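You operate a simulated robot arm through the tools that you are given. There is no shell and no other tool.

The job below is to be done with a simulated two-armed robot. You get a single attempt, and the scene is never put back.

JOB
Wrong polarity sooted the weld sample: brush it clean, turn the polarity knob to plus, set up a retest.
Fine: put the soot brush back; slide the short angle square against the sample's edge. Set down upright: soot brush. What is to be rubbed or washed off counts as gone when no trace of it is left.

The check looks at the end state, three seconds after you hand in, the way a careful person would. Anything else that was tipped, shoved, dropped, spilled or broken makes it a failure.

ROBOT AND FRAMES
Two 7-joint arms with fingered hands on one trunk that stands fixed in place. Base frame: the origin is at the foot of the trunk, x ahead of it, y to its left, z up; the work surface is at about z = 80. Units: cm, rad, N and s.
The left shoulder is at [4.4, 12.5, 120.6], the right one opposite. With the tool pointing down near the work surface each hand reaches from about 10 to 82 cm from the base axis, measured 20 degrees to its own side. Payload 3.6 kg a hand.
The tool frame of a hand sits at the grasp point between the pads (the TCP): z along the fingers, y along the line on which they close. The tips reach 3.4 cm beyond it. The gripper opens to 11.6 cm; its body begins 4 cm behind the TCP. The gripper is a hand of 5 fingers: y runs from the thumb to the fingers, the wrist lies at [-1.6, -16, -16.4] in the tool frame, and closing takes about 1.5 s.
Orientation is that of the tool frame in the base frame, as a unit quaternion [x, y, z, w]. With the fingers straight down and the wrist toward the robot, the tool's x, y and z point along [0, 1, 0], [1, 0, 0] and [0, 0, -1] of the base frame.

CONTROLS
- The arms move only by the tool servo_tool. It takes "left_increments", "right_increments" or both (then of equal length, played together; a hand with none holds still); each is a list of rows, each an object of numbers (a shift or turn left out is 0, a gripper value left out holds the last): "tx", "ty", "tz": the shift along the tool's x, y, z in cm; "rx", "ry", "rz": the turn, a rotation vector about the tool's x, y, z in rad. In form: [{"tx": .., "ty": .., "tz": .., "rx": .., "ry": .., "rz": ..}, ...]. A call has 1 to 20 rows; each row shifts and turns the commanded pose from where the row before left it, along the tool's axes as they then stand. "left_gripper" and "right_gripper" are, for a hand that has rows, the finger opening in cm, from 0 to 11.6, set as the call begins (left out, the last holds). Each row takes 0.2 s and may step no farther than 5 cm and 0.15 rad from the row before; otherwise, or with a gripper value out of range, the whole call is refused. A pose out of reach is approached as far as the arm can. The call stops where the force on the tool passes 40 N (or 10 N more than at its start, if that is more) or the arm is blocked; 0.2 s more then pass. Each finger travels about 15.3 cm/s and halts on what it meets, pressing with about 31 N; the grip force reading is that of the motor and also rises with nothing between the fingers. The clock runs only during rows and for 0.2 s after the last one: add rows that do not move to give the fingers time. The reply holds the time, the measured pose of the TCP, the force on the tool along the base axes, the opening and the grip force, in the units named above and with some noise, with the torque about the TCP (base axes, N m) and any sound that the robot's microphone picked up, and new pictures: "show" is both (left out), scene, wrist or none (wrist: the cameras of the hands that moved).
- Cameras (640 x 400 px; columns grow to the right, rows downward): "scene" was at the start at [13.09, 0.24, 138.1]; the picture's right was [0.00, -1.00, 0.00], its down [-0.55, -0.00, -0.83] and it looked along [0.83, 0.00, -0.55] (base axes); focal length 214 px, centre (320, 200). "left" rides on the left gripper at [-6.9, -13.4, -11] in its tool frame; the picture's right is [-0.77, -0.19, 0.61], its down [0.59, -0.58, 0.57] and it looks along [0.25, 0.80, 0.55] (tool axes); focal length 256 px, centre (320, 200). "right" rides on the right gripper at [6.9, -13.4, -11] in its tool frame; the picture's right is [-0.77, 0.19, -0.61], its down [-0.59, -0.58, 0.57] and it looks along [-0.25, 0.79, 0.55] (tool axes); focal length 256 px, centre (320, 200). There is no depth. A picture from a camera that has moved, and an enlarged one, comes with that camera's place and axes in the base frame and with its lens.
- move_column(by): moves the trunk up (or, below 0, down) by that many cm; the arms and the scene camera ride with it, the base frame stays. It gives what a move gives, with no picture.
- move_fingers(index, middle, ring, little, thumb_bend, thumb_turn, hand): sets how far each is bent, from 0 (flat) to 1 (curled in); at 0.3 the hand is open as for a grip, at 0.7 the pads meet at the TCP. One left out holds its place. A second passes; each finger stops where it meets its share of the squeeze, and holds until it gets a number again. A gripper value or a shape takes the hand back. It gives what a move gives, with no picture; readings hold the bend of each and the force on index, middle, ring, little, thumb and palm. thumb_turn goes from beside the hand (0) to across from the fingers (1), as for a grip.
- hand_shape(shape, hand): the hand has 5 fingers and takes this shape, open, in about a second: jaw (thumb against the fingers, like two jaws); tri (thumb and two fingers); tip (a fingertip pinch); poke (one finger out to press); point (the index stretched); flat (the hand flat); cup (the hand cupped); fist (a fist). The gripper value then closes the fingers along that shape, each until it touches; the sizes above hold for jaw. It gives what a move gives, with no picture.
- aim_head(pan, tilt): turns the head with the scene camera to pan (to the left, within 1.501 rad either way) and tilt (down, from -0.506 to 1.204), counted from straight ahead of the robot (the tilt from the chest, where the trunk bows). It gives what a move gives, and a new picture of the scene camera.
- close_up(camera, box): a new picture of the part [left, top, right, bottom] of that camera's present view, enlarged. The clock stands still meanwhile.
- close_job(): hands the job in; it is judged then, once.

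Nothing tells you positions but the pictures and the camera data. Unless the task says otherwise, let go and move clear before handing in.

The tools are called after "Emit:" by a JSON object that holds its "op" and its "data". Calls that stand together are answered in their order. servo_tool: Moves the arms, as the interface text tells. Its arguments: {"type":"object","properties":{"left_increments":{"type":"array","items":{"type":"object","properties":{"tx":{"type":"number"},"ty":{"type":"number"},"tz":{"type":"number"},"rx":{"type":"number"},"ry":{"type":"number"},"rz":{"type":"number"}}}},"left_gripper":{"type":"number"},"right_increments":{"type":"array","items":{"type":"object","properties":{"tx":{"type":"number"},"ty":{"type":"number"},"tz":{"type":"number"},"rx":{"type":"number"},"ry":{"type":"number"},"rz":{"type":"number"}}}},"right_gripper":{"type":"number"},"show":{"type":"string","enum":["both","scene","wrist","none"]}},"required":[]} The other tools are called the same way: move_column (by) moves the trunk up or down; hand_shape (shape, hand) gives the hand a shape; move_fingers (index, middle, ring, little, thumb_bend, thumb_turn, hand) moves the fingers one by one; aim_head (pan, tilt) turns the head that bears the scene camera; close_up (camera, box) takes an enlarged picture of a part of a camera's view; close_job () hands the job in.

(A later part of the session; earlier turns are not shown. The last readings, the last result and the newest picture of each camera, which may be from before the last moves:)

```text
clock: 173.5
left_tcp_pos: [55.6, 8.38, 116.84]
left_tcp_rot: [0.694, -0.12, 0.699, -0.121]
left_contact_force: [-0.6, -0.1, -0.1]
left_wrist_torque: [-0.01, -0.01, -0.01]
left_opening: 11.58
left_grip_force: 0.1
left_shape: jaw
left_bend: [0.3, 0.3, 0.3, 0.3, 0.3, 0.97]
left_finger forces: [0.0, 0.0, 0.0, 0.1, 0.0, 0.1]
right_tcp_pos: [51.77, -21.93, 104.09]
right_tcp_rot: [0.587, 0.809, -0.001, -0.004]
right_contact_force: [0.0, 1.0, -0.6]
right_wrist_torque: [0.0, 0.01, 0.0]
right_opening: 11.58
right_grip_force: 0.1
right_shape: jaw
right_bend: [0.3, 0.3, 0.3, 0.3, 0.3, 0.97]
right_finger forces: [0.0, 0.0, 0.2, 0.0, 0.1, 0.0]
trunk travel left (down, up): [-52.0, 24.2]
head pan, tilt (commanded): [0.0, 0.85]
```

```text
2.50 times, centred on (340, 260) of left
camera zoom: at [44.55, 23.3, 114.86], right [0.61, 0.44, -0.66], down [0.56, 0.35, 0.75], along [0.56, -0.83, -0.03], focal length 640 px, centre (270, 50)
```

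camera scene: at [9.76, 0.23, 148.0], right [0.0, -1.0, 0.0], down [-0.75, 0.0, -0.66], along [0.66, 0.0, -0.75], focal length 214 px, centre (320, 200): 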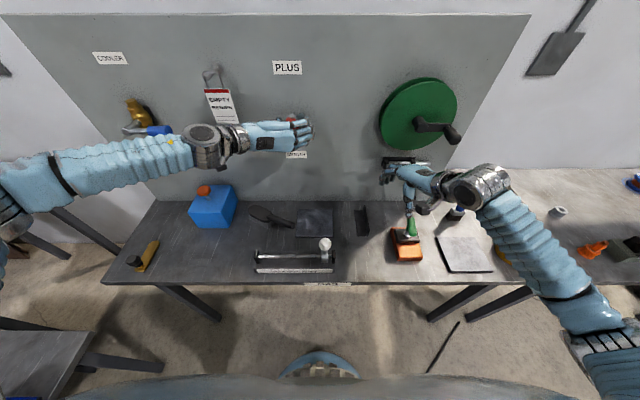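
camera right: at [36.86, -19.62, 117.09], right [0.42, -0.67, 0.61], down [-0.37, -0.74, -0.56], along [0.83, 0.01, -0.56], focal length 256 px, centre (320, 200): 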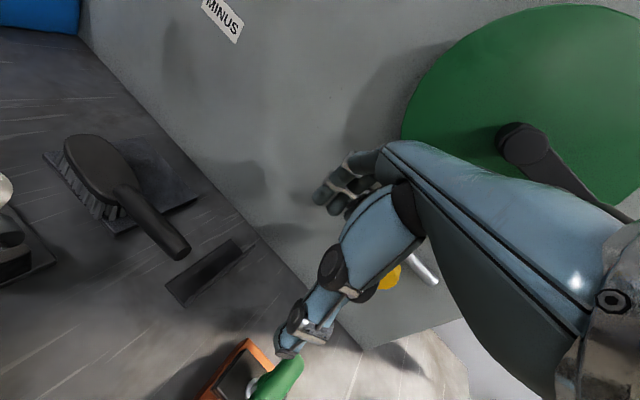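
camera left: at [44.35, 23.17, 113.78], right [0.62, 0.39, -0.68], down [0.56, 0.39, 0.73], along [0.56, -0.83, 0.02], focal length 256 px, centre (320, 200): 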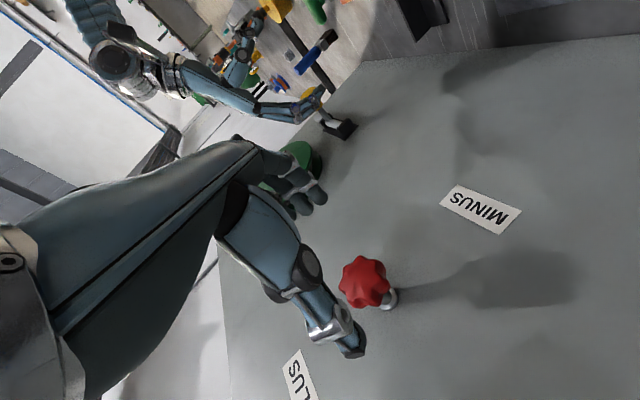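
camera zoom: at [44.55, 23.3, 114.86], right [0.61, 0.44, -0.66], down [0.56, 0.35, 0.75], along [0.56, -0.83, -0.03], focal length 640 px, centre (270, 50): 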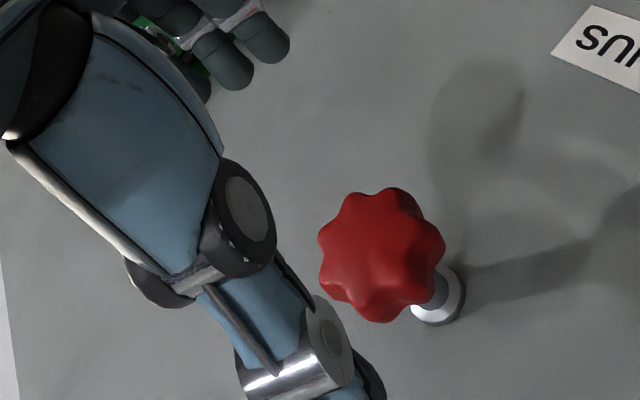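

The knob has turned about 163° clockwise and still no stop. I'll regrip once more and continue carefully, watching the torque.

Emit:
{"op": "servo_tool", "data": {"left_increments": [{"rz": -0.138}, {"rz": -0.138}, {"rz": -0.138}, {"rz": -0.138}, {"rz": -0.138}, {"rz": -0.138}, {"rz": -0.138}, {"rz": -0.138}, {"rz": -0.138}, {"rz": -0.138}, {"rz": -0.138}, {"tz": 2.5}, {"tz": 2.5}, {"tz": 2.1}, {}], "left_gripper": 11.6, "show": "none"}}

Emit:
{"op": "servo_tool", "data": {"left_increments": [{}, {}, {}, {}, {}, {}, {}, {}], "left_gripper": 2.0, "show": "none"}}

Emit:
{"op": "servo_tool", "data": {"left_increments": [{"rz": 0.06}, {"rz": 0.06}, {"rz": 0.06}, {}], "show": "none"}}

```text
clock: 176.7
left_tcp_pos: [62.74, 8.46, 116.96]
left_tcp_rot: [0.587, 0.39, 0.591, 0.393]
left_contact_force: [0.1, -0.4, -0.3]
left_wrist_torque: [0.03, 0.03, -0.01]
left_opening: 11.58
left_grip_force: 0.0
left_shape: jaw
left_bend: [0.3, 0.3, 0.3, 0.3, 0.3, 0.97]
left_finger forces: [0.1, 0.0, 0.1, 0.0, 0.1, 0.0]
right_tcp_pos: [51.58, -21.9, 104.09]
right_tcp_rot: [0.587, 0.81, -0.002, -0.004]
right_contact_force: [0.8, 0.6, -0.1]
right_wrist_torque: [-0.02, -0.02, -0.05]
right_opening: 11.61
right_grip_force: 0.0
right_shape: jaw
right_bend: [0.3, 0.3, 0.3, 0.3, 0.3, 0.97]
right_finger forces: [0.0, 0.1, 0.0, 0.1, 0.0, 0.1]
trunk travel left (down, up): [-52.0, 24.2]
head pan, tilt (commanded): [0.0, 0.85]
```

```text
clock: 178.5
left_tcp_pos: [62.91, 8.49, 116.72]
left_tcp_rot: [0.586, 0.392, 0.591, 0.392]
left_contact_force: [-0.1, 3.1, -6.6]
left_wrist_torque: [0.03, -0.48, -0.22]
left_opening: 4.55
left_grip_force: 31.1
left_shape: jaw
left_bend: [0.46, 0.53, 0.68, 0.67, 0.67, 1.0]
left_finger forces: [16.8, 7.6, 0.0, 0.0, 33.7, 0.1]
right_tcp_pos: [51.83, -21.81, 104.11]
right_tcp_rot: [0.587, 0.81, -0.001, -0.004]
right_contact_force: [0.4, 0.0, 1.0]
right_wrist_torque: [-0.02, -0.01, -0.03]
right_opening: 11.58
right_grip_force: 0.0
right_shape: jaw
right_bend: [0.3, 0.3, 0.3, 0.3, 0.3, 0.97]
right_finger forces: [0.0, 0.1, 0.0, 0.0, 0.0, 0.1]
trunk travel left (down, up): [-52.0, 24.2]
head pan, tilt (commanded): [0.0, 0.85]
```

```text
clock: 179.5
left_tcp_pos: [62.85, 8.45, 116.89]
left_tcp_rot: [0.618, 0.337, 0.625, 0.337]
left_contact_force: [4.2, 4.1, -0.4]
left_wrist_torque: [-0.06, -0.51, -0.28]
left_opening: 4.52
left_grip_force: 31.3
left_shape: jaw
left_bend: [0.46, 0.52, 0.68, 0.67, 0.67, 1.0]
left_finger forces: [17.9, 9.3, 0.1, 0.1, 30.8, 0.0]
right_tcp_pos: [51.72, -21.9, 104.07]
right_tcp_rot: [0.586, 0.81, -0.002, -0.004]
right_contact_force: [-0.2, 0.1, 0.3]
right_wrist_torque: [0.0, 0.0, -0.01]
right_opening: 11.57
right_grip_force: 0.1
right_shape: jaw
right_bend: [0.3, 0.3, 0.3, 0.3, 0.3, 0.97]
right_finger forces: [0.1, 0.2, 0.0, 0.0, 0.0, 0.0]
trunk travel left (down, up): [-52.0, 24.2]
head pan, tilt (commanded): [0.0, 0.85]
```

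Emit:
{"op": "servo_tool", "data": {"left_increments": [{"rz": 0.06}, {"rz": 0.06}, {"rz": 0.06}, {}], "show": "none"}}

Emit:
{"op": "servo_tool", "data": {"left_increments": [{"rz": 0.06}, {"rz": 0.06}, {"rz": 0.06}, {"rz": 0.06}, {}], "show": "none"}}

```text
clock: 180.5
left_tcp_pos: [62.89, 8.55, 116.88]
left_tcp_rot: [0.646, 0.279, 0.653, 0.28]
left_contact_force: [8.9, 8.0, 7.9]
left_wrist_torque: [-0.56, -0.84, -0.19]
left_opening: 3.33
left_grip_force: 30.4
left_shape: jaw
left_bend: [0.45, 0.53, 0.68, 0.67, 0.68, 0.99]
left_finger forces: [21.4, 13.7, 0.0, 0.0, 29.8, 0.0]
right_tcp_pos: [51.67, -21.77, 104.1]
right_tcp_rot: [0.586, 0.81, -0.001, -0.004]
right_contact_force: [-0.4, -0.3, 0.1]
right_wrist_torque: [0.0, 0.02, 0.02]
right_opening: 11.56
right_grip_force: 0.1
right_shape: jaw
right_bend: [0.3, 0.3, 0.3, 0.3, 0.3, 0.97]
right_finger forces: [0.0, 0.0, 0.0, 0.0, 0.0, 0.1]
trunk travel left (down, up): [-52.0, 24.2]
head pan, tilt (commanded): [0.0, 0.85]
```

```text
clock: 181.7
left_tcp_pos: [62.82, 8.48, 116.87]
left_tcp_rot: [0.676, 0.201, 0.68, 0.2]
left_contact_force: [6.3, 7.1, 7.8]
left_wrist_torque: [-0.7, -0.85, -0.29]
left_opening: 3.39
left_grip_force: 31.0
left_shape: jaw
left_bend: [0.45, 0.51, 0.68, 0.67, 0.69, 0.97]
left_finger forces: [15.1, 17.5, 0.0, 0.0, 33.5, 0.0]
right_tcp_pos: [51.79, -21.96, 104.08]
right_tcp_rot: [0.586, 0.81, -0.002, -0.004]
right_contact_force: [0.7, -0.5, -0.4]
right_wrist_torque: [0.0, 0.0, 0.01]
right_opening: 11.59
right_grip_force: 0.0
right_shape: jaw
right_bend: [0.3, 0.3, 0.3, 0.3, 0.3, 0.97]
right_finger forces: [0.0, 0.1, 0.1, 0.1, 0.0, 0.0]
trunk travel left (down, up): [-52.0, 24.2]
head pan, tilt (commanded): [0.0, 0.85]
```

Torque jumped to about 0.6–0.7 N·m and the fingers began to slip: that is a hard stop about 180° from the MINUS position, i.e. PLUS. Relaxing the twist a touch, releasing, and checking.

Emit:
{"op": "servo_tool", "data": {"left_increments": [{}, {}, {}, {}, {}, {}, {"tz": -2}, {"tz": -3}, {"tz": -3}, {}], "left_gripper": 11.6, "show": "scene"}}

Emit:
{"op": "close_up", "data": {"camera": "scene", "box": [270, 105, 310, 145]}}

Emit:
{"op": "close_up", "data": {"camera": "left", "box": [260, 160, 440, 340]}}

```text
clock: 183.9
left_tcp_pos: [54.58, 8.4, 116.68]
left_tcp_rot: [0.676, 0.199, 0.68, 0.201]
left_contact_force: [-0.1, 0.2, -0.3]
left_wrist_torque: [-0.02, 0.01, 0.01]
left_opening: 11.61
left_grip_force: 0.1
left_shape: jaw
left_bend: [0.3, 0.3, 0.3, 0.3, 0.3, 0.97]
left_finger forces: [0.0, 0.0, 0.0, 0.1, 0.0, 0.0]
right_tcp_pos: [51.83, -22.06, 104.13]
right_tcp_rot: [0.587, 0.81, -0.001, -0.004]
right_contact_force: [-0.8, 0.6, -0.5]
right_wrist_torque: [0.02, 0.0, 0.02]
right_opening: 11.58
right_grip_force: 0.1
right_shape: jaw
right_bend: [0.3, 0.3, 0.3, 0.3, 0.3, 0.97]
right_finger forces: [0.0, 0.0, 0.0, 0.0, 0.1, 0.0]
trunk travel left (down, up): [-52.0, 24.2]
head pan, tilt (commanded): [0.0, 0.85]
camera scene: at [9.84, 0.27, 147.98], right [0.0, -1.0, 0.0], down [-0.75, 0.0, -0.66], along [0.66, 0.0, -0.75], focal length 214 px, centre (320, 200)
```

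scene: 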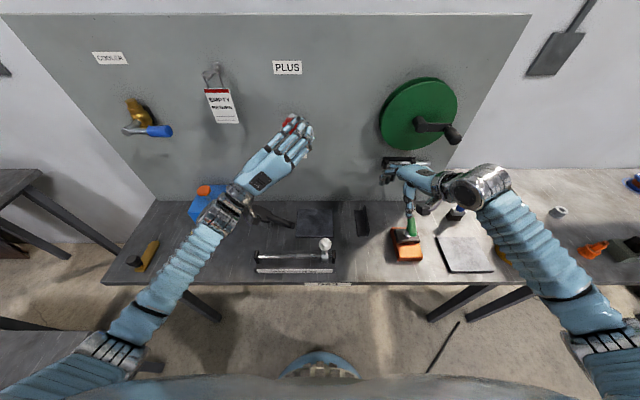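

```text
10.00 times, centred on (290, 125) of scene
camera zoom: at [9.84, 0.27, 147.98], right [0.0, -1.0, 0.0], down [-0.75, 0.0, -0.66], along [0.66, 0.0, -0.75], focal length 2145 px, centre (620, 950)
```

zoom: 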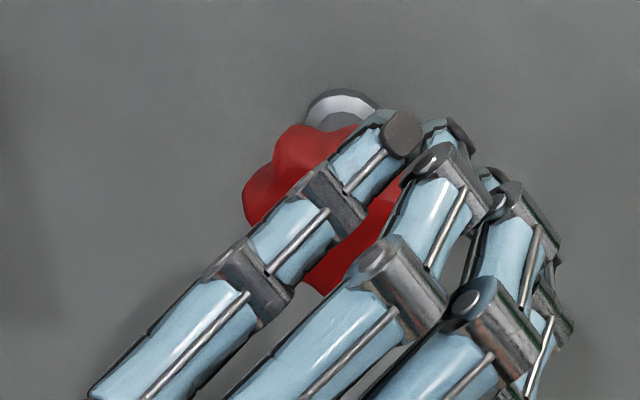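

```text
2.22 times, centred on (350, 250) of left
camera zoom: at [43.72, 15.88, 103.7], right [0.62, -0.26, -0.74], down [0.56, 0.81, 0.19], along [0.55, -0.53, 0.64], focal length 569 px, centre (253, 89)
```

zoom: 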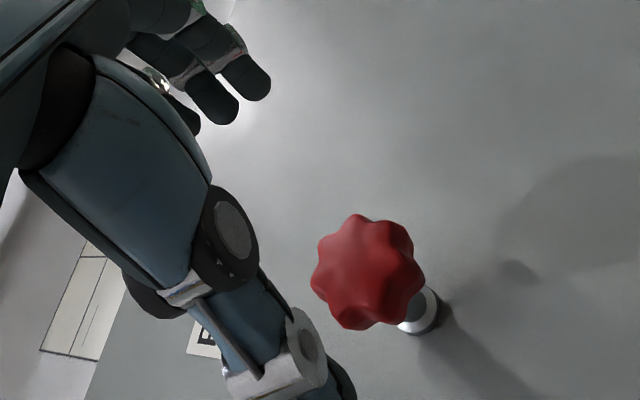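

Emit:
{"op": "servo_tool", "data": {"left_increments": [{"tz": -4}, {"tz": -4}, {"tx": 2, "ty": -3}, {"tx": 2, "ty": -3}, {}], "left_gripper": 11.6, "show": "none"}}

Emit:
{"op": "close_up", "data": {"camera": "scene", "box": [270, 105, 310, 145]}}

Emit:
{"op": "close_up", "data": {"camera": "scene", "box": [180, 50, 340, 170]}}

```text
clock: 185.1
left_tcp_pos: [47.03, 15.34, 116.77]
left_tcp_rot: [0.676, 0.199, 0.681, 0.201]
left_contact_force: [0.4, 0.0, 0.1]
left_wrist_torque: [0.01, -0.01, -0.01]
left_opening: 11.61
left_grip_force: 0.0
left_shape: jaw
left_bend: [0.3, 0.3, 0.3, 0.3, 0.3, 0.97]
left_finger forces: [0.1, 0.0, 0.0, 0.1, 0.1, 0.0]
right_tcp_pos: [51.58, -22.03, 104.05]
right_tcp_rot: [0.588, 0.809, -0.001, -0.004]
right_contact_force: [0.4, 0.2, 0.4]
right_wrist_torque: [-0.01, 0.01, 0.01]
right_opening: 11.59
right_grip_force: 0.0
right_shape: jaw
right_bend: [0.3, 0.3, 0.3, 0.3, 0.3, 0.97]
right_finger forces: [0.0, 0.1, 0.0, 0.0, 0.1, 0.0]
trunk travel left (down, up): [-52.0, 24.2]
head pan, tilt (commanded): [0.0, 0.85]
```

```text
10.00 times, centred on (290, 125) of scene
camera zoom: at [9.8, 0.26, 147.98], right [0.0, -1.0, 0.0], down [-0.75, 0.0, -0.66], along [0.66, 0.0, -0.75], focal length 2145 px, centre (620, 950)
```

zoom: 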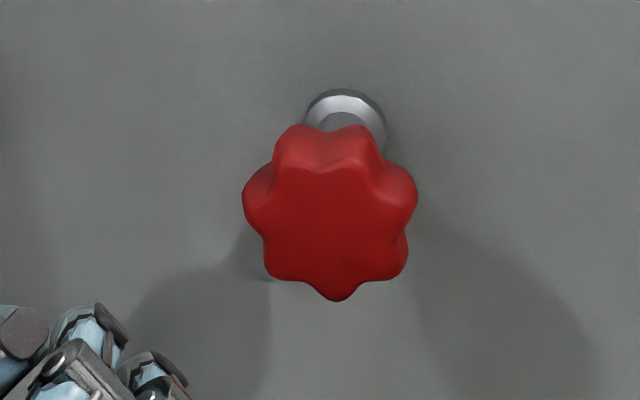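

```text
3.33 times, centred on (260, 110) of scene
camera zoom: at [9.8, 0.26, 147.98], right [0.0, -1.0, 0.0], down [-0.75, 0.0, -0.66], along [0.66, 0.0, -0.75], focal length 715 px, centre (520, 500)
```

zoom: 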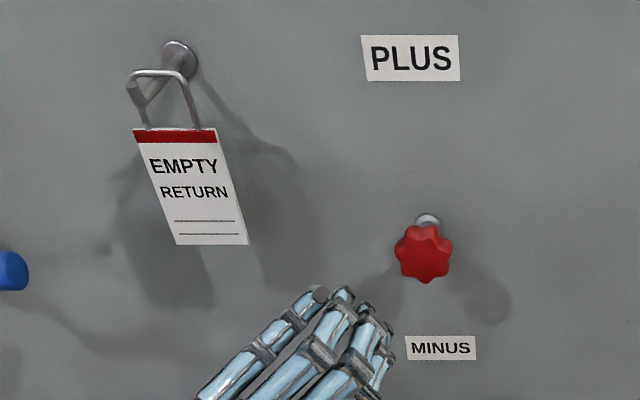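

The lobe pattern confirms exactly a half-turn, so the knob rests at its PLUS stop. Next is the angle square: I'll use the left hand, turned so its four fingers can hook behind the square's flange and draw it straight to the plate. Reorienting in free space first.

Emit:
{"op": "servo_tool", "data": {"left_increments": [{"rz": 0.1425}, {"rz": 0.1425}, {"rz": 0.1425}, {"rz": 0.1425}, {"ry": -0.1428}, {"ry": -0.1428}, {"ry": -0.1428}, {"ry": -0.1428}, {"ry": -0.1428}, {"ry": -0.1428}, {"ry": -0.1428}, {"ry": -0.1428}, {"ry": -0.1428}, {"ry": -0.1428}, {"ry": -0.1428}, {}], "left_gripper": 11.6, "show": "both"}}

```text
clock: 188.5
left_tcp_pos: [46.63, 15.58, 116.85]
left_tcp_rot: [1.0, 0.001, 0.003, 0.002]
left_contact_force: [-0.1, -0.6, -0.1]
left_wrist_torque: [-0.02, 0.0, 0.05]
left_opening: 11.59
left_grip_force: 0.0
left_shape: jaw
left_bend: [0.3, 0.3, 0.3, 0.3, 0.3, 0.97]
left_finger forces: [0.0, 0.1, 0.0, 0.0, 0.1, 0.0]
right_tcp_pos: [51.62, -21.95, 104.15]
right_tcp_rot: [0.587, 0.81, -0.002, -0.005]
right_contact_force: [0.0, 0.0, 0.7]
right_wrist_torque: [0.0, 0.0, -0.02]
right_opening: 11.57
right_grip_force: 0.1
right_shape: jaw
right_bend: [0.3, 0.3, 0.3, 0.3, 0.3, 0.97]
right_finger forces: [0.0, 0.0, 0.0, 0.0, 0.0, 0.0]
trunk travel left (down, up): [-52.0, 24.2]
head pan, tilt (commanded): [0.0, 0.85]
camera scene: at [9.74, 0.3, 147.99], right [0.0, -1.0, 0.0], down [-0.75, 0.0, -0.66], along [0.66, 0.0, -0.75], focal length 214 px, centre (320, 200)
camera left: at [39.64, 29.02, 127.84], right [-0.77, 0.18, -0.62], down [0.59, 0.58, -0.56], along [0.25, -0.8, -0.55], focal length 256 px, centre (320, 200)
```

scene: 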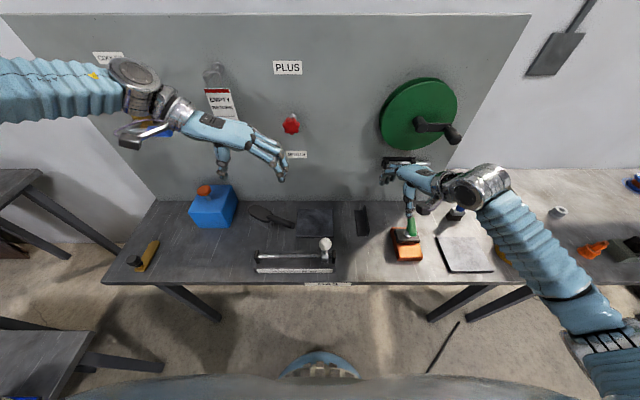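
left: 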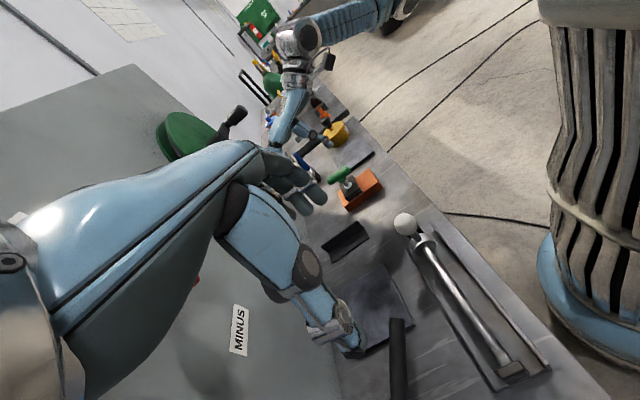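

The wrist handles this pose nicely. I'll retract the right hand out of the way while the left descends and crosses to above the angle square, staying below the knob.

Emit:
{"op": "servo_tool", "data": {"left_increments": [{"tz": 4}, {"tz": 4}, {"tz": 4}, {"tz": 3.5}, {}, {}, {}], "right_increments": [{"tz": -4}, {"tz": -4}, {"tz": -4}, {"ty": -4}, {"ty": -4}, {"ty": -4}, {}], "left_gripper": 11.6, "show": "scene"}}

```text
clock: 190.1
left_tcp_pos: [46.9, 15.48, 101.42]
left_tcp_rot: [1.0, 0.002, 0.003, 0.002]
left_contact_force: [0.0, -0.4, -1.0]
left_wrist_torque: [-0.02, 0.01, -0.02]
left_opening: 11.6
left_grip_force: 0.1
left_shape: jaw
left_bend: [0.3, 0.3, 0.3, 0.3, 0.3, 0.97]
left_finger forces: [0.0, 0.1, 0.0, 0.0, 0.1, 0.1]
right_tcp_pos: [40.5, -25.61, 116.2]
right_tcp_rot: [0.587, 0.81, -0.002, -0.004]
right_contact_force: [-0.1, -0.7, -0.5]
right_wrist_torque: [0.0, 0.02, -0.01]
right_opening: 11.59
right_grip_force: 0.0
right_shape: jaw
right_bend: [0.3, 0.3, 0.3, 0.3, 0.3, 0.97]
right_finger forces: [0.1, 0.1, 0.1, 0.1, 0.0, 0.0]
trunk travel left (down, up): [-52.0, 24.2]
head pan, tilt (commanded): [0.0, 0.85]
camera scene: at [9.9, 0.33, 147.98], right [0.0, -1.0, 0.0], down [-0.75, 0.0, -0.66], along [0.66, 0.0, -0.75], focal length 214 px, centre (320, 200)
```

scene: 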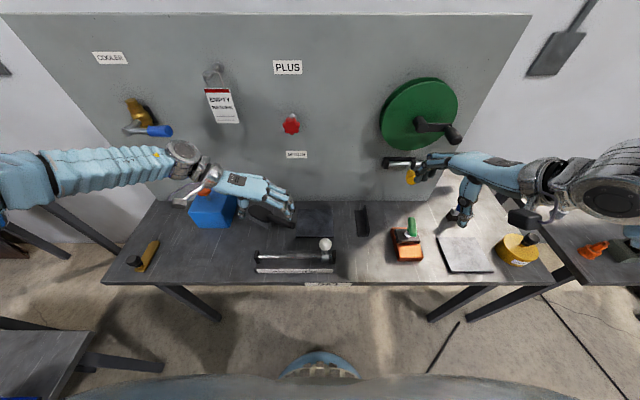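

Emit:
{"op": "servo_tool", "data": {"left_increments": [{"tx": 2.5, "tz": 4.0}, {"tx": 1.2, "ty": 3.94}, {"tx": 1.2, "ty": 3.94}, {"tx": 1.2, "ty": 3.94}, {"tx": 1.2, "ty": 3.94}, {"tx": 1.2, "ty": 3.94}, {"tx": 1.2, "ty": 3.94}, {"tx": 0.8, "ty": 3.94}, {"tx": 0.6, "ty": 3.94}, {}], "left_gripper": 11.6, "show": "both"}}

Emit:
{"op": "close_up", "data": {"camera": "scene", "box": [280, 160, 420, 270]}}

```text
clock: 192.3
left_tcp_pos: [57.22, -15.33, 97.83]
left_tcp_rot: [1.0, 0.002, 0.003, 0.005]
left_contact_force: [0.9, 0.7, -0.6]
left_wrist_torque: [-0.06, 0.04, 0.01]
left_opening: 11.64
left_grip_force: 0.0
left_shape: jaw
left_bend: [0.3, 0.3, 0.3, 0.3, 0.3, 0.97]
left_finger forces: [0.1, 0.0, 0.0, 0.0, 0.0, 0.0]
left hand out of reach, approached as far as the arm can: row 9
right_tcp_pos: [40.63, -25.03, 116.36]
right_tcp_rot: [0.586, 0.81, -0.003, -0.002]
right_contact_force: [-0.2, 0.0, 0.1]
right_wrist_torque: [-0.03, 0.02, -0.02]
right_opening: 11.59
right_grip_force: 0.1
right_shape: jaw
right_bend: [0.3, 0.3, 0.3, 0.3, 0.3, 0.97]
right_finger forces: [0.0, 0.0, 0.0, 0.0, 0.1, 0.0]
trunk travel left (down, up): [-52.0, 24.2]
head pan, tilt (commanded): [0.0, 0.85]
camera scene: at [9.92, 0.53, 147.97], right [0.0, -1.0, 0.0], down [-0.75, 0.0, -0.66], along [0.66, 0.0, -0.75], focal length 214 px, centre (320, 200)
camera left: at [50.2, -1.79, 108.74], right [-0.77, 0.18, -0.62], down [0.59, 0.57, -0.57], along [0.25, -0.8, -0.55], focal length 256 px, centre (320, 200)
```

scene: 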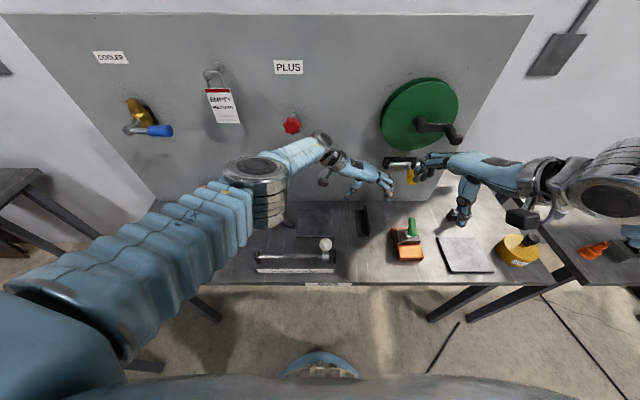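
left: 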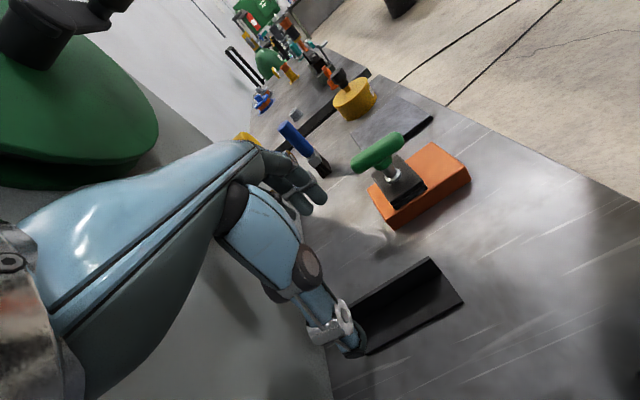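

```text
3.64 times, centred on (350, 215) of scene
camera zoom: at [9.92, 0.53, 147.97], right [0.0, -1.0, 0.0], down [-0.75, 0.0, -0.66], along [0.66, 0.0, -0.75], focal length 780 px, centre (211, 146)
```

zoom: 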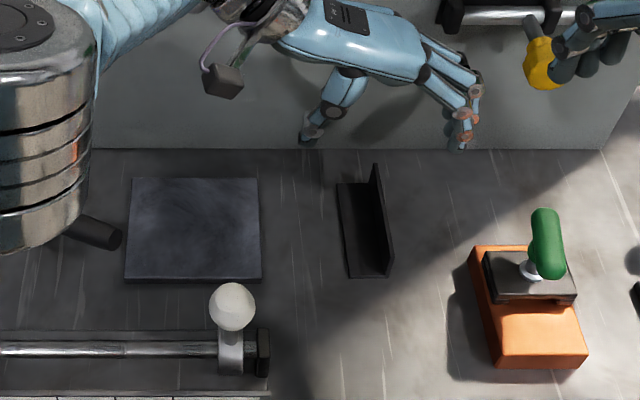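

The left hand now straddles the square's position but is at reach limit; lowering the trunk will bring it down over the flange with better reach. Going down in two steps.

Emit:
{"op": "move_column", "data": {"by": -6}}

Emit:
{"op": "close_up", "data": {"camera": "left", "box": [250, 150, 490, 390]}}

Emit:
{"op": "close_up", "data": {"camera": "right", "box": [0, 0, 640, 400]}}

```text
clock: 193.3
left_tcp_pos: [57.09, -15.77, 91.82]
left_tcp_rot: [1.0, 0.001, 0.003, 0.001]
left_contact_force: [0.5, 0.4, -0.2]
left_wrist_torque: [0.0, -0.02, -0.03]
left_opening: 11.62
left_grip_force: 0.0
left_shape: jaw
left_bend: [0.3, 0.3, 0.3, 0.3, 0.3, 0.97]
left_finger forces: [0.0, 0.0, 0.1, 0.0, 0.1, 0.0]
right_tcp_pos: [40.29, -25.81, 110.27]
right_tcp_rot: [0.587, 0.81, -0.001, -0.004]
right_contact_force: [-0.5, 0.1, 1.3]
right_wrist_torque: [0.01, 0.0, -0.04]
right_opening: 11.6
right_grip_force: 0.1
right_shape: jaw
right_bend: [0.3, 0.3, 0.3, 0.3, 0.3, 0.97]
right_finger forces: [0.1, 0.0, 0.0, 0.0, 0.1, 0.0]
trunk travel left (down, up): [-46.0, 30.2]
head pan, tilt (commanded): [0.0, 0.85]
```

```text
1.67 times, centred on (370, 270) of left
camera zoom: at [50.13, -2.34, 102.83], right [-0.76, 0.18, -0.62], down [0.59, 0.57, -0.56], along [0.25, -0.8, -0.55], focal length 427 px, centre (237, 83)
```

zoom: 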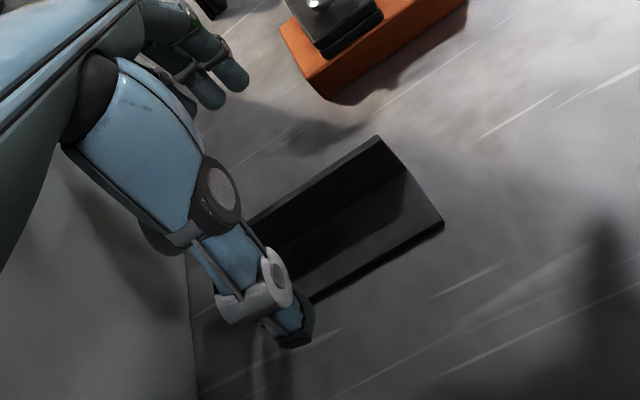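

```text
1.00 times, centred on (320, 200) of right (not enlarged: the box is as wide or as high as the picture)
camera zoom: at [25.54, -23.43, 121.22], right [0.42, -0.68, 0.61], down [-0.37, -0.74, -0.56], along [0.83, 0.01, -0.56], focal length 256 px, centre (320, 200)
```

zoom: 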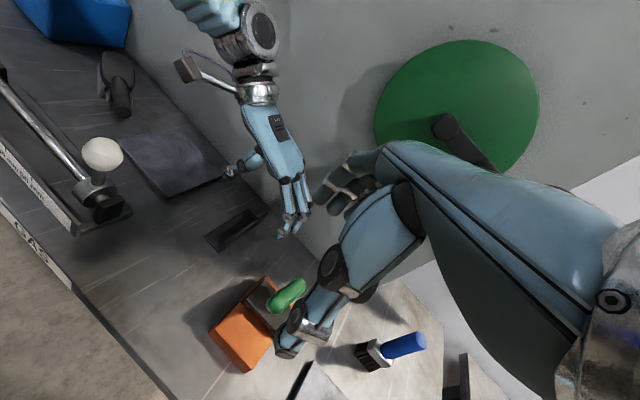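

Both cameras confirm the geometry: square spans x 52–64 with the flange at y ≈ −17.5. Lowering the trunk the rest of the way so the fingers drop behind the flange.

Emit:
{"op": "servo_tool", "data": {"left_increments": [{"tx": 0.9, "ty": 0.4}, {}], "left_gripper": 11.6, "show": "none"}}

Emit:
{"op": "move_column", "data": {"by": -5}}

Emit:
{"op": "close_up", "data": {"camera": "left", "box": [250, 150, 490, 390]}}

Emit:
{"op": "close_up", "data": {"camera": "right", "box": [100, 60, 360, 300]}}

```text
clock: 193.9
left_tcp_pos: [57.54, -15.94, 91.86]
left_tcp_rot: [1.0, 0.001, 0.003, 0.004]
left_contact_force: [1.1, -0.8, 0.2]
left_wrist_torque: [0.0, 0.03, -0.01]
left_opening: 11.61
left_grip_force: 0.1
left_shape: jaw
left_bend: [0.3, 0.3, 0.3, 0.3, 0.3, 0.97]
left_finger forces: [0.0, 0.1, 0.1, 0.0, 0.1, 0.0]
left hand out of reach, approached as far as the arm can: row 1
right_tcp_pos: [40.53, -25.68, 110.19]
right_tcp_rot: [0.587, 0.81, -0.001, -0.004]
right_contact_force: [-0.1, -0.2, -0.9]
right_wrist_torque: [-0.01, 0.0, -0.02]
right_opening: 11.6
right_grip_force: 0.1
right_shape: jaw
right_bend: [0.3, 0.3, 0.3, 0.3, 0.3, 0.97]
right_finger forces: [0.0, 0.0, 0.0, 0.0, 0.0, 0.1]
trunk travel left (down, up): [-46.0, 30.2]
head pan, tilt (commanded): [0.0, 0.85]
```

```text
clock: 194.8
left_tcp_pos: [57.47, -15.99, 86.86]
left_tcp_rot: [1.0, 0.001, 0.004, 0.001]
left_contact_force: [-0.3, 0.8, -0.3]
left_wrist_torque: [0.01, 0.02, 0.01]
left_opening: 11.58
left_grip_force: 0.1
left_shape: jaw
left_bend: [0.3, 0.3, 0.3, 0.3, 0.3, 0.97]
left_finger forces: [0.0, 0.0, 0.1, 0.0, 0.0, 0.0]
right_tcp_pos: [40.41, -25.76, 105.19]
right_tcp_rot: [0.587, 0.81, -0.001, -0.004]
right_contact_force: [-0.7, 0.5, 0.9]
right_wrist_torque: [-0.03, 0.0, -0.02]
right_opening: 11.58
right_grip_force: 0.1
right_shape: jaw
right_bend: [0.3, 0.3, 0.3, 0.3, 0.3, 0.97]
right_finger forces: [0.0, 0.0, 0.0, 0.0, 0.0, 0.0]
trunk travel left (down, up): [-41.0, 35.2]
head pan, tilt (commanded): [0.0, 0.85]
```

```text
1.67 times, centred on (370, 270) of left
camera zoom: at [50.5, -2.61, 97.88], right [-0.76, 0.18, -0.62], down [0.59, 0.58, -0.56], along [0.25, -0.8, -0.55], focal length 427 px, centre (237, 83)
```

zoom: 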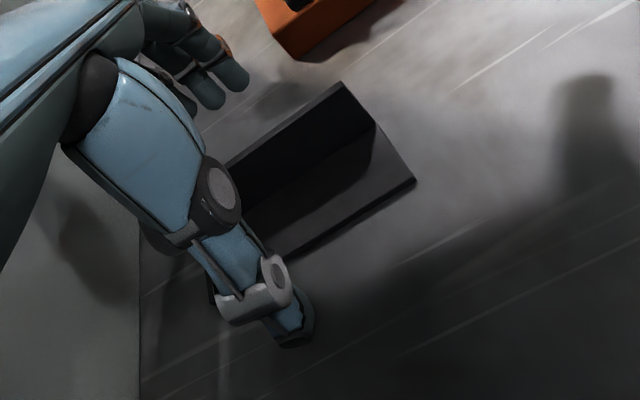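

```text
1.67 times, centred on (230, 180) of right
camera zoom: at [25.53, -23.44, 116.23], right [0.42, -0.67, 0.61], down [-0.37, -0.74, -0.56], along [0.83, 0.01, -0.56], focal length 427 px, centre (470, 233)
```

zoom: 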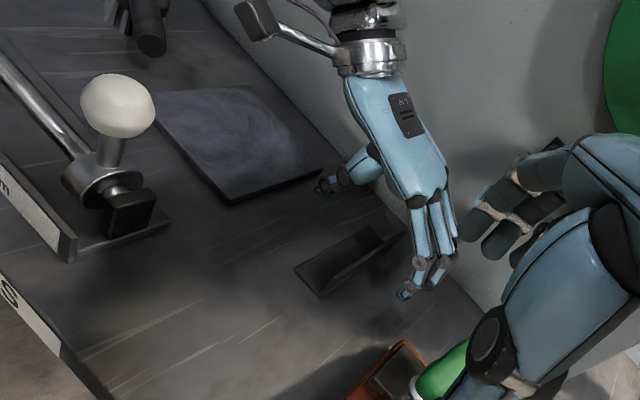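

The fingers are behind the flange and thumb in front. I'll set the four fingers even and tuck the thumb, then lower a bit so the fingertips overlap the flange.

Emit:
{"op": "move_fingers", "data": {"hand": "left", "index": 0.35, "middle": 0.35, "ring": 0.35, "little": 0.35, "thumb_bend": 0.8}}

Emit:
{"op": "servo_tool", "data": {"left_increments": [{"tz": 0.8}, {"tz": 0.7}, {}], "show": "wrist"}}

Emit:
{"op": "close_up", "data": {"camera": "right", "box": [160, 120, 340, 280]}}

Emit:
{"op": "close_up", "data": {"camera": "left", "box": [220, 130, 480, 370]}}

```text
clock: 195.8
left_tcp_pos: [57.66, -16.23, 86.73]
left_tcp_rot: [1.0, 0.001, 0.003, 0.002]
left_contact_force: [0.2, 0.2, 0.1]
left_wrist_torque: [0.02, 0.04, 0.0]
left_opening: 3.61
left_grip_force: 0.1
left_shape: fingers
left_bend: [0.35, 0.35, 0.35, 0.35, 0.8, 0.97]
left_finger forces: [0.0, 0.0, 0.0, 0.0, 0.1, 0.1]
right_tcp_pos: [40.27, -25.78, 105.1]
right_tcp_rot: [0.587, 0.81, -0.001, -0.003]
right_contact_force: [0.5, -0.3, -0.7]
right_wrist_torque: [-0.02, 0.02, 0.0]
right_opening: 11.57
right_grip_force: 0.1
right_shape: jaw
right_bend: [0.3, 0.3, 0.3, 0.3, 0.3, 0.97]
right_finger forces: [0.0, 0.0, 0.0, 0.0, 0.0, 0.0]
trunk travel left (down, up): [-41.0, 35.2]
head pan, tilt (commanded): [0.0, 0.85]
```

```text
clock: 196.6
left_tcp_pos: [57.46, -15.98, 85.17]
left_tcp_rot: [1.0, 0.001, 0.003, 0.001]
left_contact_force: [-0.7, 1.3, 0.1]
left_wrist_torque: [-0.04, -0.02, 0.0]
left_opening: 3.64
left_grip_force: 0.1
left_shape: fingers
left_bend: [0.35, 0.35, 0.35, 0.35, 0.8, 0.97]
left_finger forces: [0.1, 0.0, 0.1, 0.0, 0.5, 0.0]
right_tcp_pos: [40.35, -25.69, 105.03]
right_tcp_rot: [0.587, 0.81, -0.001, -0.005]
right_contact_force: [0.2, 0.1, 0.3]
right_wrist_torque: [0.01, 0.01, 0.02]
right_opening: 11.58
right_grip_force: 0.0
right_shape: jaw
right_bend: [0.3, 0.3, 0.3, 0.3, 0.3, 0.97]
right_finger forces: [0.0, 0.0, 0.0, 0.0, 0.1, 0.0]
trunk travel left (down, up): [-41.0, 35.2]
head pan, tilt (commanded): [0.0, 0.85]
camera left: at [50.48, -2.59, 96.29], right [-0.77, 0.18, -0.62], down [0.59, 0.58, -0.56], along [0.25, -0.8, -0.55], focal length 256 px, centre (320, 200)
```

left: 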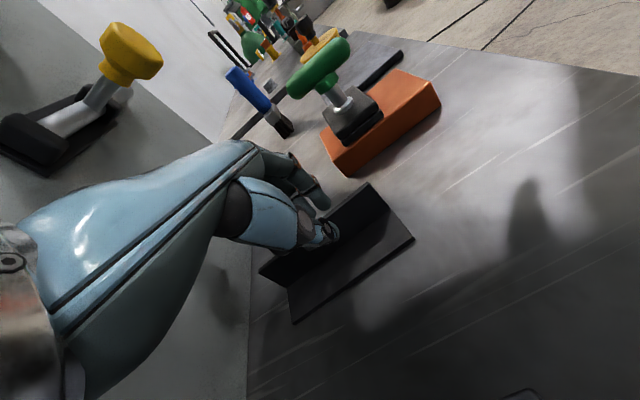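

```text
2.50 times, centred on (250, 200) of right
camera zoom: at [25.55, -23.43, 116.2], right [0.42, -0.67, 0.61], down [-0.37, -0.74, -0.56], along [0.83, 0.01, -0.56], focal length 640 px, centre (495, 200)
```

zoom: 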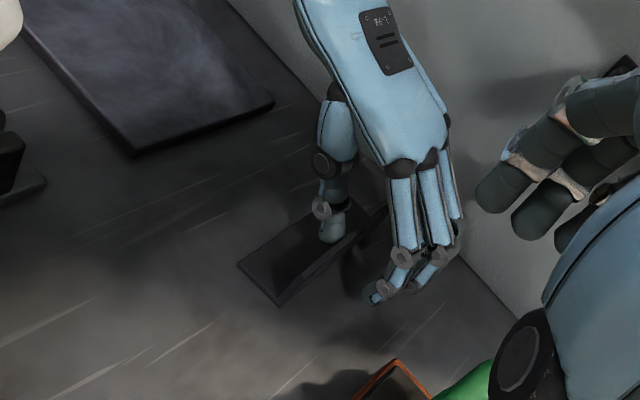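

```text
1.67 times, centred on (350, 250) of left
camera zoom: at [50.48, -2.59, 96.29], right [-0.77, 0.18, -0.62], down [0.59, 0.58, -0.56], along [0.25, -0.8, -0.55], focal length 427 px, centre (270, 117)
```

zoom: 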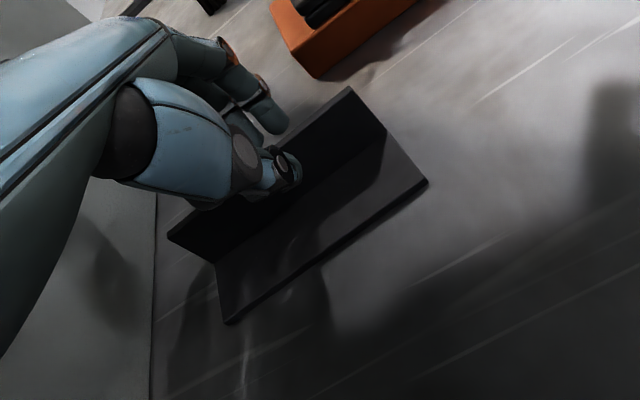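

Four fingers are poised behind the flange and the thumb clear in front. Drawing the hand toward the plate until the fingers meet the flange.

Emit:
{"op": "servo_tool", "data": {"left_increments": [{"ty": -1}, {"ty": -1}, {"ty": -1}, {"ty": -0.5}, {}], "show": "wrist"}}

Emit:
{"op": "close_up", "data": {"camera": "right", "box": [160, 120, 340, 280]}}

```text
clock: 197.8
left_tcp_pos: [57.5, -12.56, 85.35]
left_tcp_rot: [1.0, 0.001, 0.004, 0.002]
left_contact_force: [0.6, -1.1, -0.7]
left_wrist_torque: [0.02, -0.02, -0.03]
left_opening: 3.63
left_grip_force: 0.4
left_shape: fingers
left_bend: [0.35, 0.35, 0.35, 0.35, 0.8, 0.97]
left_finger forces: [0.6, 0.4, 0.0, 0.1, 0.0, 0.0]
right_tcp_pos: [40.31, -25.78, 105.23]
right_tcp_rot: [0.586, 0.81, -0.002, -0.004]
right_contact_force: [0.5, -0.8, -1.0]
right_wrist_torque: [0.02, 0.02, 0.02]
right_opening: 11.6
right_grip_force: 0.0
right_shape: jaw
right_bend: [0.3, 0.3, 0.3, 0.3, 0.3, 0.97]
right_finger forces: [0.0, 0.0, 0.0, 0.0, 0.1, 0.0]
trunk travel left (down, up): [-41.0, 35.2]
head pan, tilt (commanded): [0.0, 0.85]
camera left: at [50.56, 0.87, 96.28], right [-0.77, 0.18, -0.62], down [0.59, 0.58, -0.56], along [0.25, -0.8, -0.55], focal length 256 px, centre (320, 200)
```

left: 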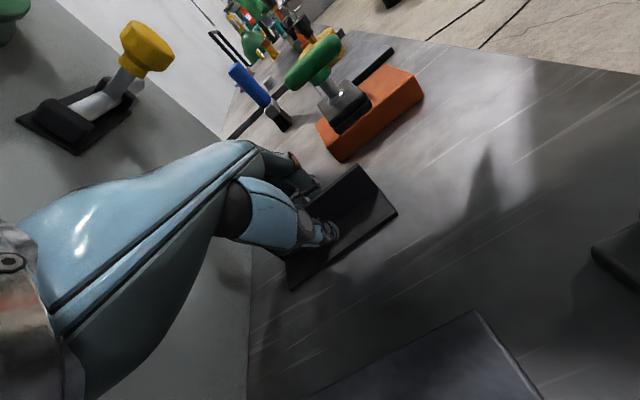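

```text
2.50 times, centred on (250, 200) of right
camera zoom: at [25.58, -23.48, 116.19], right [0.42, -0.68, 0.61], down [-0.37, -0.74, -0.56], along [0.83, 0.01, -0.56], focal length 640 px, centre (495, 200)
```

zoom: 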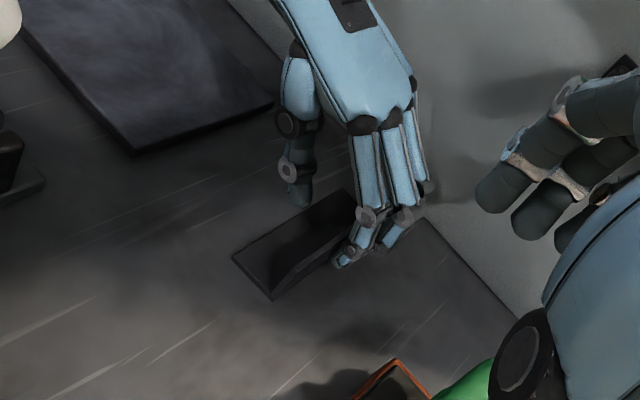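

Index and middle just touched the flange. I'll bend ring and little slightly so all four push evenly, then continue in small steps.

Emit:
{"op": "move_fingers", "data": {"hand": "left", "ring": 0.38, "little": 0.4}}

Emit:
{"op": "servo_tool", "data": {"left_increments": [{"tx": 0.5, "ty": -0.5}, {"ty": -0.5}, {"ty": -0.5}, {"ty": -0.5}, {"ty": -0.5}, {"ty": -0.5}, {}], "show": "wrist"}}

Emit:
{"op": "close_up", "data": {"camera": "right", "box": [140, 100, 320, 260]}}

```text
clock: 198.8
left_tcp_pos: [57.59, -12.6, 85.32]
left_tcp_rot: [1.0, 0.001, 0.003, 0.001]
left_contact_force: [-0.6, -1.3, 0.0]
left_wrist_torque: [-0.01, 0.0, -0.03]
left_opening: 3.6
left_grip_force: 0.1
left_shape: fingers
left_bend: [0.35, 0.35, 0.37, 0.4, 0.8, 0.97]
left_finger forces: [0.1, 0.0, 0.7, 0.3, 0.0, 0.1]
right_tcp_pos: [40.44, -25.78, 105.14]
right_tcp_rot: [0.587, 0.81, -0.001, -0.004]
right_contact_force: [-0.2, 0.4, 1.1]
right_wrist_torque: [-0.01, 0.01, 0.0]
right_opening: 11.61
right_grip_force: 0.1
right_shape: jaw
right_bend: [0.3, 0.3, 0.3, 0.3, 0.3, 0.97]
right_finger forces: [0.1, 0.1, 0.1, 0.0, 0.0, 0.0]
trunk travel left (down, up): [-41.0, 35.2]
head pan, tilt (commanded): [0.0, 0.85]
```

```text
clock: 200.4
left_tcp_pos: [58.2, -9.68, 85.3]
left_tcp_rot: [1.0, 0.001, 0.003, 0.001]
left_contact_force: [-0.8, -0.6, 0.2]
left_wrist_torque: [-0.02, 0.0, -0.01]
left_opening: 3.65
left_grip_force: 0.3
left_shape: fingers
left_bend: [0.35, 0.35, 0.38, 0.4, 0.8, 0.97]
left_finger forces: [0.8, 0.0, 0.1, 0.1, 0.0, 0.0]
right_tcp_pos: [40.37, -25.84, 105.25]
right_tcp_rot: [0.587, 0.81, -0.001, -0.004]
right_contact_force: [0.4, -0.1, -0.3]
right_wrist_torque: [0.0, 0.01, 0.02]
right_opening: 11.58
right_grip_force: 0.1
right_shape: jaw
right_bend: [0.3, 0.3, 0.3, 0.3, 0.3, 0.97]
right_finger forces: [0.0, 0.0, 0.1, 0.0, 0.0, 0.1]
trunk travel left (down, up): [-41.0, 35.2]
head pan, tilt (commanded): [0.0, 0.85]
camera left: at [51.07, 3.87, 96.31], right [-0.77, 0.18, -0.62], down [0.59, 0.58, -0.56], along [0.25, -0.8, -0.55], focal length 256 px, centre (320, 200)
```

left: 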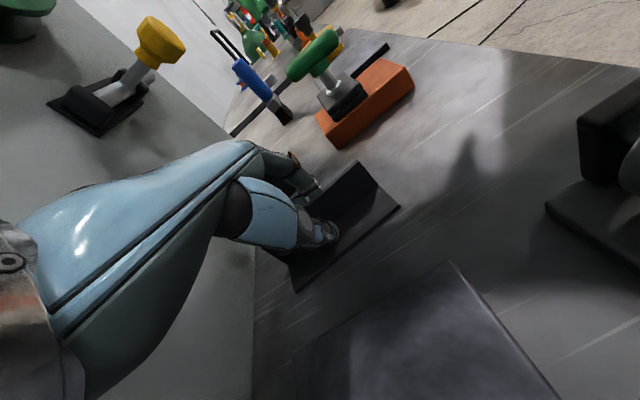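

```text
2.50 times, centred on (230, 180) of right
camera zoom: at [25.58, -23.47, 116.2], right [0.42, -0.68, 0.61], down [-0.37, -0.74, -0.56], along [0.83, 0.01, -0.56], focal length 640 px, centre (545, 250)
```

zoom: 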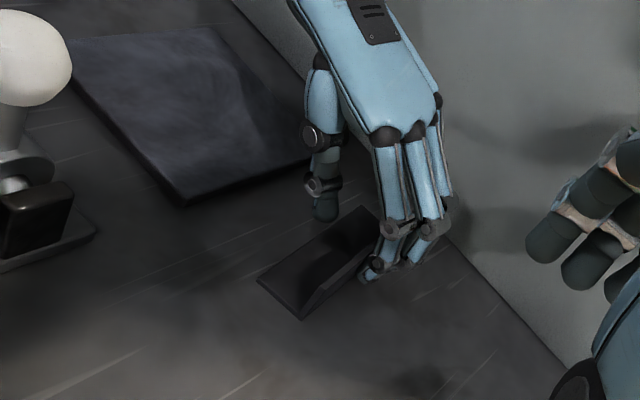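

The square slides with almost no force, though its far end is about 1 cm ahead. The index (near side) is leading now, which should straighten it. Continuing a few centimetres.

Emit:
{"op": "servo_tool", "data": {"left_increments": [{"ty": -0.5}, {"ty": -0.5}, {"ty": -0.5}, {"ty": -0.5}, {"ty": -0.5}, {"ty": -0.5}, {}], "show": "wrist"}}

Emit:
{"op": "close_up", "data": {"camera": "left", "box": [260, 140, 500, 360]}}

Emit:
{"op": "close_up", "data": {"camera": "right", "box": [140, 80, 320, 240]}}

```text
clock: 202.0
left_tcp_pos: [58.08, -6.43, 85.28]
left_tcp_rot: [1.0, 0.001, 0.003, 0.002]
left_contact_force: [0.2, -0.2, -0.2]
left_wrist_torque: [-0.01, 0.0, 0.03]
left_opening: 3.64
left_grip_force: 0.7
left_shape: fingers
left_bend: [0.34, 0.35, 0.38, 0.4, 0.8, 0.97]
left_finger forces: [0.7, 0.0, 0.1, 0.0, 0.0, 0.0]
right_tcp_pos: [40.36, -25.67, 105.13]
right_tcp_rot: [0.587, 0.81, -0.001, -0.004]
right_contact_force: [0.0, -0.6, 0.8]
right_wrist_torque: [0.02, 0.0, 0.04]
right_opening: 11.6
right_grip_force: 0.2
right_shape: jaw
right_bend: [0.3, 0.3, 0.3, 0.3, 0.3, 0.97]
right_finger forces: [0.0, 0.0, 0.1, 0.0, 0.1, 0.0]
trunk travel left (down, up): [-41.0, 35.2]
head pan, tilt (commanded): [0.0, 0.85]
camera left: at [51.03, 6.96, 96.34], right [-0.77, 0.18, -0.62], down [0.59, 0.58, -0.56], along [0.25, -0.8, -0.55], focal length 256 px, centre (320, 200)
```

left: 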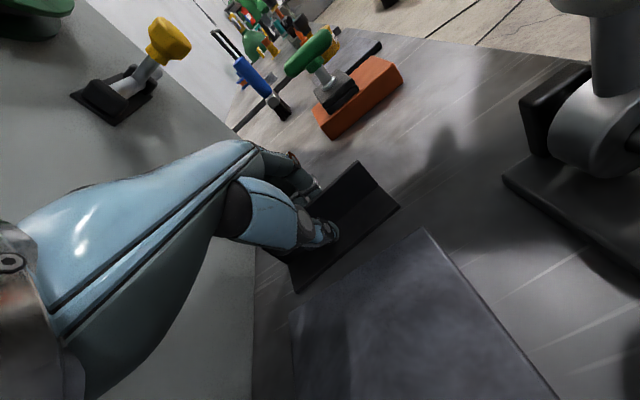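

```text
1.82 times, centred on (380, 250) of left
camera zoom: at [51.03, 6.96, 96.34], right [-0.77, 0.18, -0.62], down [0.59, 0.58, -0.56], along [0.25, -0.8, -0.55], focal length 465 px, centre (211, 109)
```

zoom: 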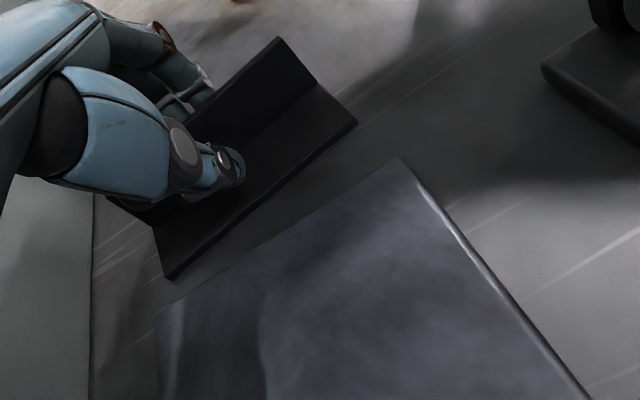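

```text
2.50 times, centred on (230, 160) of right
camera zoom: at [25.58, -23.41, 116.19], right [0.42, -0.67, 0.61], down [-0.37, -0.74, -0.56], along [0.83, 0.01, -0.56], focal length 640 px, centre (545, 300)
```

zoom: 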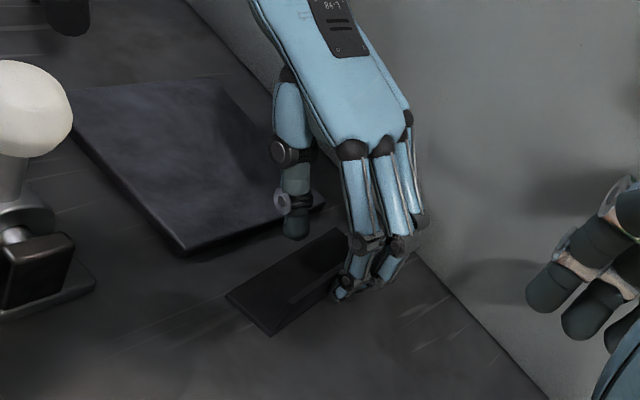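

The far end leads by about 1.5 cm. I'll push the near side a bit more by bending the index further and relaxing ring and little, which rotates the square back to parallel.

Emit:
{"op": "move_fingers", "data": {"hand": "left", "index": 0.44, "middle": 0.36, "ring": 0.32, "little": 0.32}}

Emit:
{"op": "close_up", "data": {"camera": "left", "box": [260, 140, 500, 360]}}

Emit:
{"op": "close_up", "data": {"camera": "right", "box": [180, 120, 300, 230]}}

```text
clock: 203.0
left_tcp_pos: [58.14, -6.43, 85.35]
left_tcp_rot: [1.0, 0.001, 0.004, 0.002]
left_contact_force: [-0.8, 0.1, 0.6]
left_wrist_torque: [-0.02, 0.0, 0.0]
left_opening: 2.38
left_grip_force: 0.1
left_shape: fingers
left_bend: [0.44, 0.36, 0.32, 0.32, 0.8, 0.97]
left_finger forces: [0.3, 0.0, 0.1, 0.1, 0.0, 0.1]
right_tcp_pos: [40.37, -25.72, 105.17]
right_tcp_rot: [0.587, 0.81, -0.001, -0.004]
right_contact_force: [-0.1, -0.5, -0.2]
right_wrist_torque: [-0.03, 0.02, 0.0]
right_opening: 11.61
right_grip_force: 0.0
right_shape: jaw
right_bend: [0.3, 0.3, 0.3, 0.3, 0.3, 0.97]
right_finger forces: [0.0, 0.0, 0.0, 0.0, 0.0, 0.1]
trunk travel left (down, up): [-41.0, 35.2]
head pan, tilt (commanded): [0.0, 0.85]
```

```text
1.82 times, centred on (380, 250) of left
camera zoom: at [51.03, 6.97, 96.35], right [-0.77, 0.18, -0.62], down [0.59, 0.58, -0.56], along [0.25, -0.8, -0.55], focal length 465 px, centre (211, 109)
```

zoom: 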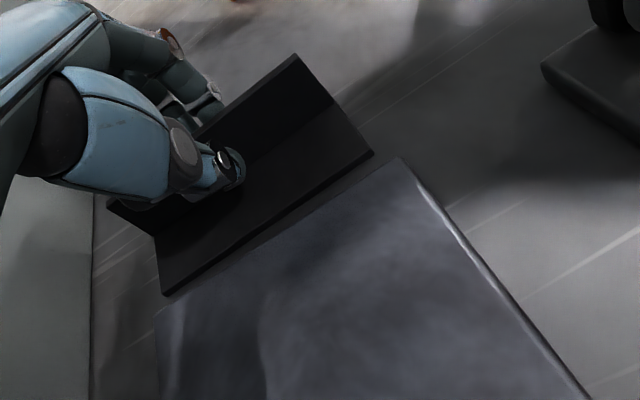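

```text
3.64 times, centred on (240, 175) of right
camera zoom: at [25.57, -23.4, 116.2], right [0.42, -0.67, 0.61], down [-0.37, -0.74, -0.56], along [0.83, 0.01, -0.56], focal length 931 px, centre (611, 291)
```

zoom: 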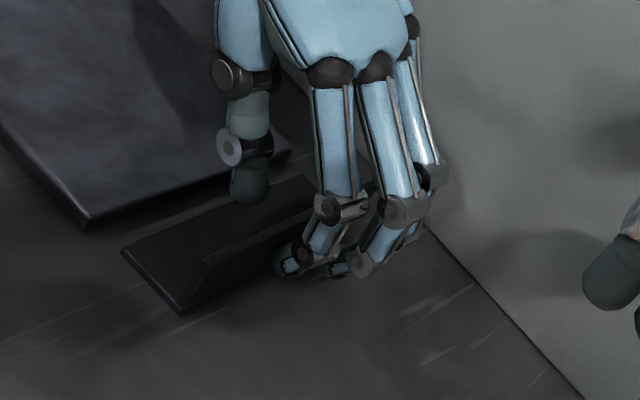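

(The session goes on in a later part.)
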